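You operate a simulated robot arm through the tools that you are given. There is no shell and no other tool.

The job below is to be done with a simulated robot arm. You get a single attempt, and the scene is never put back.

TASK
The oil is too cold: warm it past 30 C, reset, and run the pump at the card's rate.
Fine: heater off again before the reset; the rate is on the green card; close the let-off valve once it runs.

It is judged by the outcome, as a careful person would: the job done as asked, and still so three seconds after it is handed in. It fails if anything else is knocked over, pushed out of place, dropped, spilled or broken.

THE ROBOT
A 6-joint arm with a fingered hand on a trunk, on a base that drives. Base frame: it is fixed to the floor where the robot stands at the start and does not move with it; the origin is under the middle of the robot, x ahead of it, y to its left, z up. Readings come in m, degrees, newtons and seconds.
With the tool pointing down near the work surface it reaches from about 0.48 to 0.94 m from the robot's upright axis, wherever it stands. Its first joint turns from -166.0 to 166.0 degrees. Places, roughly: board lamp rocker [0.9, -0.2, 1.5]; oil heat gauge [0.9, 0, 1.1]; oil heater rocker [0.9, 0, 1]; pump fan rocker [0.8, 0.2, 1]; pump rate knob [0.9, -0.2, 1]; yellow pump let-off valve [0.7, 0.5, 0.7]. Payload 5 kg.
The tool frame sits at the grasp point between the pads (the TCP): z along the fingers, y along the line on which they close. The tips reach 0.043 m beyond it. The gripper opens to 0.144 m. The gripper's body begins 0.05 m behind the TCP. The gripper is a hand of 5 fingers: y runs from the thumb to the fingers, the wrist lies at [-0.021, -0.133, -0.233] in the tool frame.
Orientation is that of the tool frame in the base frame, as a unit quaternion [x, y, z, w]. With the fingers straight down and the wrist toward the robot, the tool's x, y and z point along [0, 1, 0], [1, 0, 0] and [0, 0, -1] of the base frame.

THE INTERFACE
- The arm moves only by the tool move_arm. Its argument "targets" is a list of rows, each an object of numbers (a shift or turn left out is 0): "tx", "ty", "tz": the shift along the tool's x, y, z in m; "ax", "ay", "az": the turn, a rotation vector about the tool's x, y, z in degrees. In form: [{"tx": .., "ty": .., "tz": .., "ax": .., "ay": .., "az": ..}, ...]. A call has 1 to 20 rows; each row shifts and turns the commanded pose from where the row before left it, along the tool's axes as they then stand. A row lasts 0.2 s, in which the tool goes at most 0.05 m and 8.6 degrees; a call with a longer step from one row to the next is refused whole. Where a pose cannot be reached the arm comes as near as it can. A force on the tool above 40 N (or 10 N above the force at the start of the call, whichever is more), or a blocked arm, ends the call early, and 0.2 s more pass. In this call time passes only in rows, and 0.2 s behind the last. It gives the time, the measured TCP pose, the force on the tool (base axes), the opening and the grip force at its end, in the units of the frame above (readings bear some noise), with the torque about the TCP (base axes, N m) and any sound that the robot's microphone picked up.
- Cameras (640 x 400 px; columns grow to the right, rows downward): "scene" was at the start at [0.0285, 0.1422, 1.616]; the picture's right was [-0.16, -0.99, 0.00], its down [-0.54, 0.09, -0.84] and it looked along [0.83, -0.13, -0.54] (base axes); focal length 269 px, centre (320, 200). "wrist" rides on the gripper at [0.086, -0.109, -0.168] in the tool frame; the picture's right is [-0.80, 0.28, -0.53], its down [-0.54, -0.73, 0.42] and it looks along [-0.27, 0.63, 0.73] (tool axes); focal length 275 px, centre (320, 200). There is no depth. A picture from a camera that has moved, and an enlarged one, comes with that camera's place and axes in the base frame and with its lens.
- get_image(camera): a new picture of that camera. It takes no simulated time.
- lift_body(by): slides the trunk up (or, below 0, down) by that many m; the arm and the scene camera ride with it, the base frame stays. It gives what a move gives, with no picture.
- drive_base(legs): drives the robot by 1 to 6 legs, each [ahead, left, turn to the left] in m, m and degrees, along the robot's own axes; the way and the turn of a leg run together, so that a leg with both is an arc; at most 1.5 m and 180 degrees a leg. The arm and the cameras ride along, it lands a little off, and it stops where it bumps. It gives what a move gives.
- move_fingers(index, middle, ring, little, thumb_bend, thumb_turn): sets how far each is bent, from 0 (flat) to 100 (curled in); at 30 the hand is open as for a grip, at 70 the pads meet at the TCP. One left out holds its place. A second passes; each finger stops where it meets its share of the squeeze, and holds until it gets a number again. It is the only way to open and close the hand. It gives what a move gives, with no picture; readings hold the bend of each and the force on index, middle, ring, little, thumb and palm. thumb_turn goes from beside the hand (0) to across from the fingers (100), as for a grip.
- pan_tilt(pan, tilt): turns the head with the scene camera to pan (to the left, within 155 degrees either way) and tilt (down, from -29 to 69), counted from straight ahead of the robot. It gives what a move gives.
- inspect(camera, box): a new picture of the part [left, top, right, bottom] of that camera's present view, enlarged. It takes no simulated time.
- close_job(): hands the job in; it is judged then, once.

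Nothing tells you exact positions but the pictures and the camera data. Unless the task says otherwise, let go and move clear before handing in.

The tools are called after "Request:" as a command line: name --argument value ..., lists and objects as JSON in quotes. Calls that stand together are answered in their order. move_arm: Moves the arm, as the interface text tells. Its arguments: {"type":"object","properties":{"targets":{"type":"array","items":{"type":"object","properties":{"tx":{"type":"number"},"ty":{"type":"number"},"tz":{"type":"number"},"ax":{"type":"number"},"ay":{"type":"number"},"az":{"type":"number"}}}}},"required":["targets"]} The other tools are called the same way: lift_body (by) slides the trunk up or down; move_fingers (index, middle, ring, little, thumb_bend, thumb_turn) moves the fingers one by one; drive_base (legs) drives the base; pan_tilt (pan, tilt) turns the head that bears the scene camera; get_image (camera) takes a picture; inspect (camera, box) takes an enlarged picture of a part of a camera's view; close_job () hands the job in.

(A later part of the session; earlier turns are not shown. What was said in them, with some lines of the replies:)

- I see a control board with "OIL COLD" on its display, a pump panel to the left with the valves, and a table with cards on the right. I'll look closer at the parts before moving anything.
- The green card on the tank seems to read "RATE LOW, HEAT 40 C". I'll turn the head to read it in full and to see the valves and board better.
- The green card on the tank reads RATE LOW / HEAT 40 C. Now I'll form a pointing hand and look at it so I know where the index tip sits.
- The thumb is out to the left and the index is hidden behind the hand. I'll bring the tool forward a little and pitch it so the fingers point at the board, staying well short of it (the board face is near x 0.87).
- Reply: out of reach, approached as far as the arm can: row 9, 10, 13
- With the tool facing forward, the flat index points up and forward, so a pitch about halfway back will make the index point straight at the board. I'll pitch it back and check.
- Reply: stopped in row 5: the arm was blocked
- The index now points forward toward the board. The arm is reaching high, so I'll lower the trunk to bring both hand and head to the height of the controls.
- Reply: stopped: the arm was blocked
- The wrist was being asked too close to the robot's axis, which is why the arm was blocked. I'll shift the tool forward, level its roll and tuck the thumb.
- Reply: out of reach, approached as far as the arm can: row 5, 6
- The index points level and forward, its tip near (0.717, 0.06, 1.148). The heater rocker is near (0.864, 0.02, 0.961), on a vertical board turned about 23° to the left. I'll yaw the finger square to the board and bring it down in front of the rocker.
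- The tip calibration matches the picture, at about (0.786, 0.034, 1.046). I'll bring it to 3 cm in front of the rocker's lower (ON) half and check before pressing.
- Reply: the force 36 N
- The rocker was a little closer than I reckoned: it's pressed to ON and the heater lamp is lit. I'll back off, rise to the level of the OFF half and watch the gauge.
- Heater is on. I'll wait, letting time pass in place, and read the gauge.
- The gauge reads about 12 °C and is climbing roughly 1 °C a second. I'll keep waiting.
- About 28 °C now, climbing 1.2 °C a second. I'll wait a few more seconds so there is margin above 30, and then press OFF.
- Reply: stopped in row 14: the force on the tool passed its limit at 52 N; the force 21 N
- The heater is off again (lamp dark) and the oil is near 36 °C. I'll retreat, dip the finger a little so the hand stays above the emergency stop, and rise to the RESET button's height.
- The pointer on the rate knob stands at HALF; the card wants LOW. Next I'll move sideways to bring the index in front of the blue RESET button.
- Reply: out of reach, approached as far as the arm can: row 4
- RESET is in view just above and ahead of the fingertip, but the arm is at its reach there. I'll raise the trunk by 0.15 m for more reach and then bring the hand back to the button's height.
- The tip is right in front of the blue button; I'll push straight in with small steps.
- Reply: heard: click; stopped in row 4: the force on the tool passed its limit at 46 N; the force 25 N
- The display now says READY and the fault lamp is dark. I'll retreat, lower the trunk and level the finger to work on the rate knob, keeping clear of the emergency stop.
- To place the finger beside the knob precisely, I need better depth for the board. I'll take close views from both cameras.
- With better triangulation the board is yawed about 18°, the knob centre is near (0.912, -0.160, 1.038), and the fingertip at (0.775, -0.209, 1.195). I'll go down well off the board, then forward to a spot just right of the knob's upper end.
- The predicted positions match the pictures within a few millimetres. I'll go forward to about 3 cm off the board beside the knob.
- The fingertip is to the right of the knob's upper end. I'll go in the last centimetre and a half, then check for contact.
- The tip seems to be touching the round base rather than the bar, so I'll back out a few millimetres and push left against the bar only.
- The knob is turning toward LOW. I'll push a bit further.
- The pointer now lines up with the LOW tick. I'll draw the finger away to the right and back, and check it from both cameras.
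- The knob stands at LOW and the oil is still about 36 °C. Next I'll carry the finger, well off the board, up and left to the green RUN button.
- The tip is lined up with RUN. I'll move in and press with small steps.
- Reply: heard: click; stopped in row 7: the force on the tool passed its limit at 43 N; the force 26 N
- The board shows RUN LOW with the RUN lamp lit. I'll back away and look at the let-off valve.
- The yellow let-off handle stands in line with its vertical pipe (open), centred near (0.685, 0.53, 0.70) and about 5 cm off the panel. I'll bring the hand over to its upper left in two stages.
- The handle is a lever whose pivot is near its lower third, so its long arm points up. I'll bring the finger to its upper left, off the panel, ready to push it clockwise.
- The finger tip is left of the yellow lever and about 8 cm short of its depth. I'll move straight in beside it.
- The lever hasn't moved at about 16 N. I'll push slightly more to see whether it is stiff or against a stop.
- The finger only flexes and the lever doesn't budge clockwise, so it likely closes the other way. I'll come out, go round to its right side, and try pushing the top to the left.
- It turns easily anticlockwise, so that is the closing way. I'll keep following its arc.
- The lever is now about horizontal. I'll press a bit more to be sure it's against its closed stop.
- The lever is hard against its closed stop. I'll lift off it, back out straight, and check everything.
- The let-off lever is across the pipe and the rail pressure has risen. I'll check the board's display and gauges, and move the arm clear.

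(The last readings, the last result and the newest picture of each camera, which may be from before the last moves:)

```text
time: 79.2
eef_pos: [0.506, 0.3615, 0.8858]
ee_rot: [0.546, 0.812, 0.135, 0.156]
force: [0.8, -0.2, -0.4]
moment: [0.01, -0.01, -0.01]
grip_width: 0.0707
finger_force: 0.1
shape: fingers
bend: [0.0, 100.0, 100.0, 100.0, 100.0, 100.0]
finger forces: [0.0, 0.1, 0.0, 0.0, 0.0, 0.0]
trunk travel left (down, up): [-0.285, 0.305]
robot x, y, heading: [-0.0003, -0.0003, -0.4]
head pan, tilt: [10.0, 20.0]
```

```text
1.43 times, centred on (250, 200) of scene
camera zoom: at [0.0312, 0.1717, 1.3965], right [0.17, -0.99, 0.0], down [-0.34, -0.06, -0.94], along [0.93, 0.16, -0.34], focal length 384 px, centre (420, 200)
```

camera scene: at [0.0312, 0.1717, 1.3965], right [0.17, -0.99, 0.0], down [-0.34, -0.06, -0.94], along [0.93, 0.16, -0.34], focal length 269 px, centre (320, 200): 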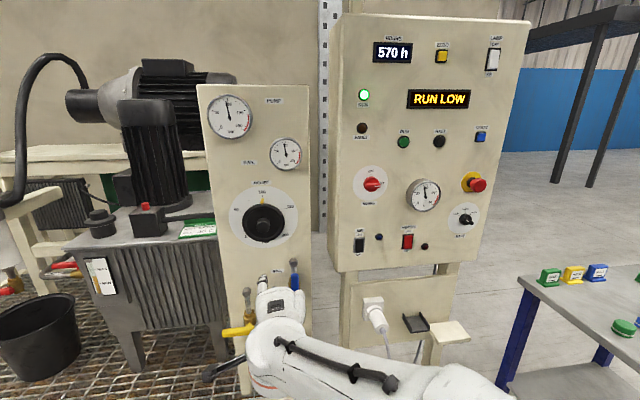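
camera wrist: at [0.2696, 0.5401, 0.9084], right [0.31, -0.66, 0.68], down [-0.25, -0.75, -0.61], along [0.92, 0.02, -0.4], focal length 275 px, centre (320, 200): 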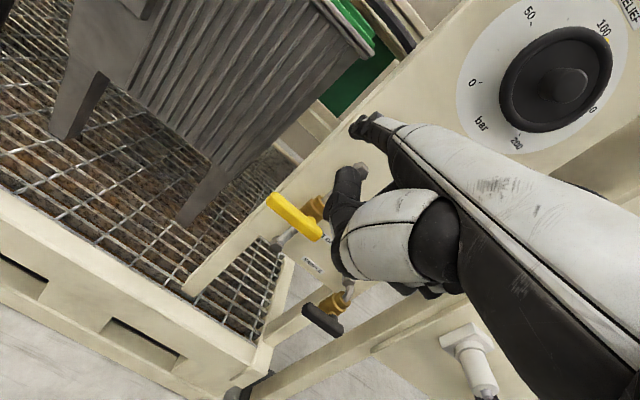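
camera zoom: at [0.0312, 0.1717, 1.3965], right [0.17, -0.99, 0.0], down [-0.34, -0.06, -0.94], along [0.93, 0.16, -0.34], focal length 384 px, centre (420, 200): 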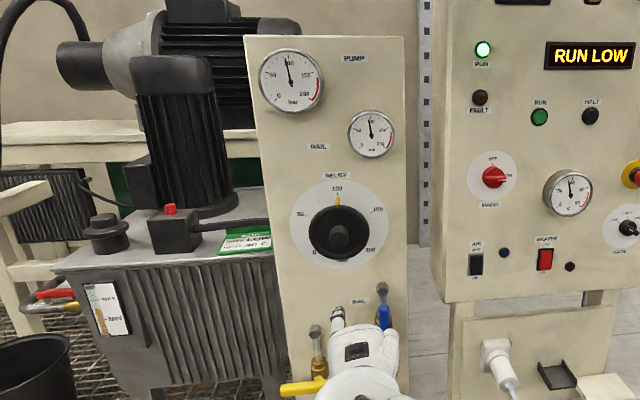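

The pump runs at LOW, the rail is at pressure, the heater lamp is dark and the oil holds near 37 °C. I'll move the hand well clear of the blue valve and take a last look before handing in.

Request:
move_arm --targets '[{"tx": -0.005, "ty": 0.014, "tz": -0.038}, {"tx": -0.005, "ty": 0.014, "tz": -0.038}, {"tx": -0.005, "ty": 0.014, "tz": -0.038}, {"tx": -0.042, "ty": 0.0, "tz": 0.0}, {"tx": -0.042, "ty": 0.0, "tz": 0.0}, {"tx": -0.042, "ty": 0.0, "tz": 0.0}, {}, {}, {}, {}, {}]'

Request:
get_image --camera "scene"

Request:
inspect --camera "scene" --box '[200, 80, 320, 340]'

Request:
inspect --camera "scene" --box '[340, 150, 500, 260]'

```text
time: 81.6
eef_pos: [0.5456, 0.2423, 1.0164]
ee_rot: [0.546, 0.812, 0.135, 0.156]
force: [-0.7, 0.4, -0.3]
moment: [0.01, 0.0, -0.01]
grip_width: 0.0711
finger_force: 0.0
shape: fingers
bend: [0.0, 100.0, 100.0, 100.0, 100.0, 100.0]
finger forces: [0.1, 0.1, 0.0, 0.0, 0.0, 0.0]
trunk travel left (down, up): [-0.285, 0.305]
robot x, y, heading: [-0.0004, -0.0016, -0.3]
head pan, tilt: [10.0, 20.0]
```

```text
taken
camera scene: at [0.0312, 0.1716, 1.3966], right [0.17, -0.99, 0.0], down [-0.34, -0.06, -0.94], along [0.93, 0.16, -0.34], focal length 269 px, centre (320, 200)
```

scene: 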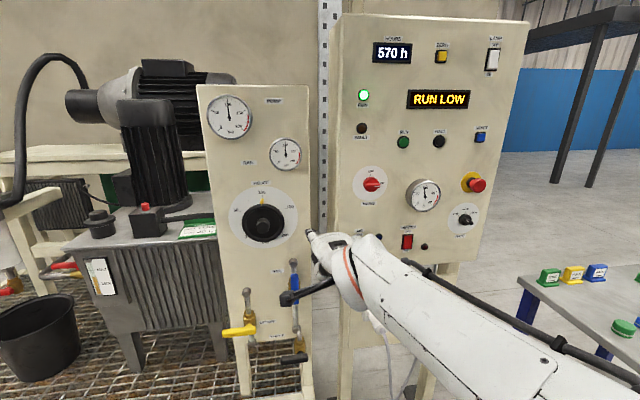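

```text
1.54 times, centred on (260, 210) of scene
camera zoom: at [0.0312, 0.1716, 1.3966], right [0.17, -0.99, 0.0], down [-0.34, -0.06, -0.94], along [0.93, 0.16, -0.34], focal length 414 px, centre (412, 185)
```

zoom: 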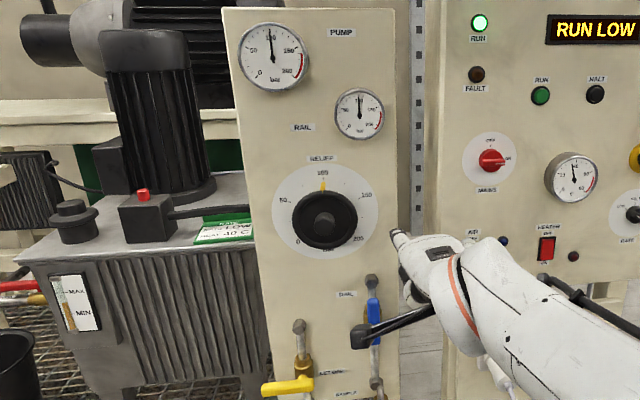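

```text
3.64 times, centred on (420, 205) of scene
camera zoom: at [0.0312, 0.1716, 1.3966], right [0.17, -0.99, 0.0], down [-0.34, -0.06, -0.94], along [0.93, 0.16, -0.34], focal length 978 px, centre (-44, 182)
```

zoom: 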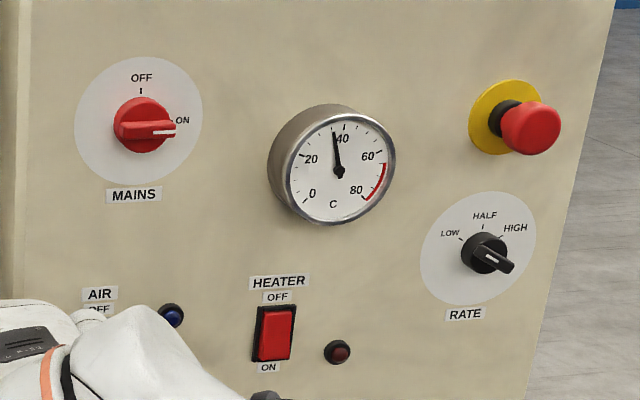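

All is as asked: the oil is near 37 °C with the heater off, and the fault is reset. The pump is on RUN LOW as the green card says, and the yellow let-off lever is closed. The hand is clear, so I'm handing in.

Request:
close_job

```text
The job is handed in.
```

The pump is running at LOW, the rate on the green card, and the yellow let-off valve is closed. I handed the job in; no verdict came back with it.

- **Oil:** I warmed it to about 36 °C and switched the heater off before resetting. It last read about 37 °C.
- **Reset:** The fault lamp went out and the display changed from OIL COLD to READY.
- **Rate:** The knob stood at HALF. I turned it to LOW before pressing RUN, and the display now shows RUN LOW with the RUN lamp lit.
- **Let-off valve:** I first pushed the lever clockwise, but it didn't move at about 16 N. It then turned easily anticlockwise until it met its stop, and the rail pressure rose after that.

I saw nothing knocked over or pushed out of place, and the hand is clear of the controls. The same card also says HEAT 40 C. I followed your "past 30 C" and did not heat to 40.
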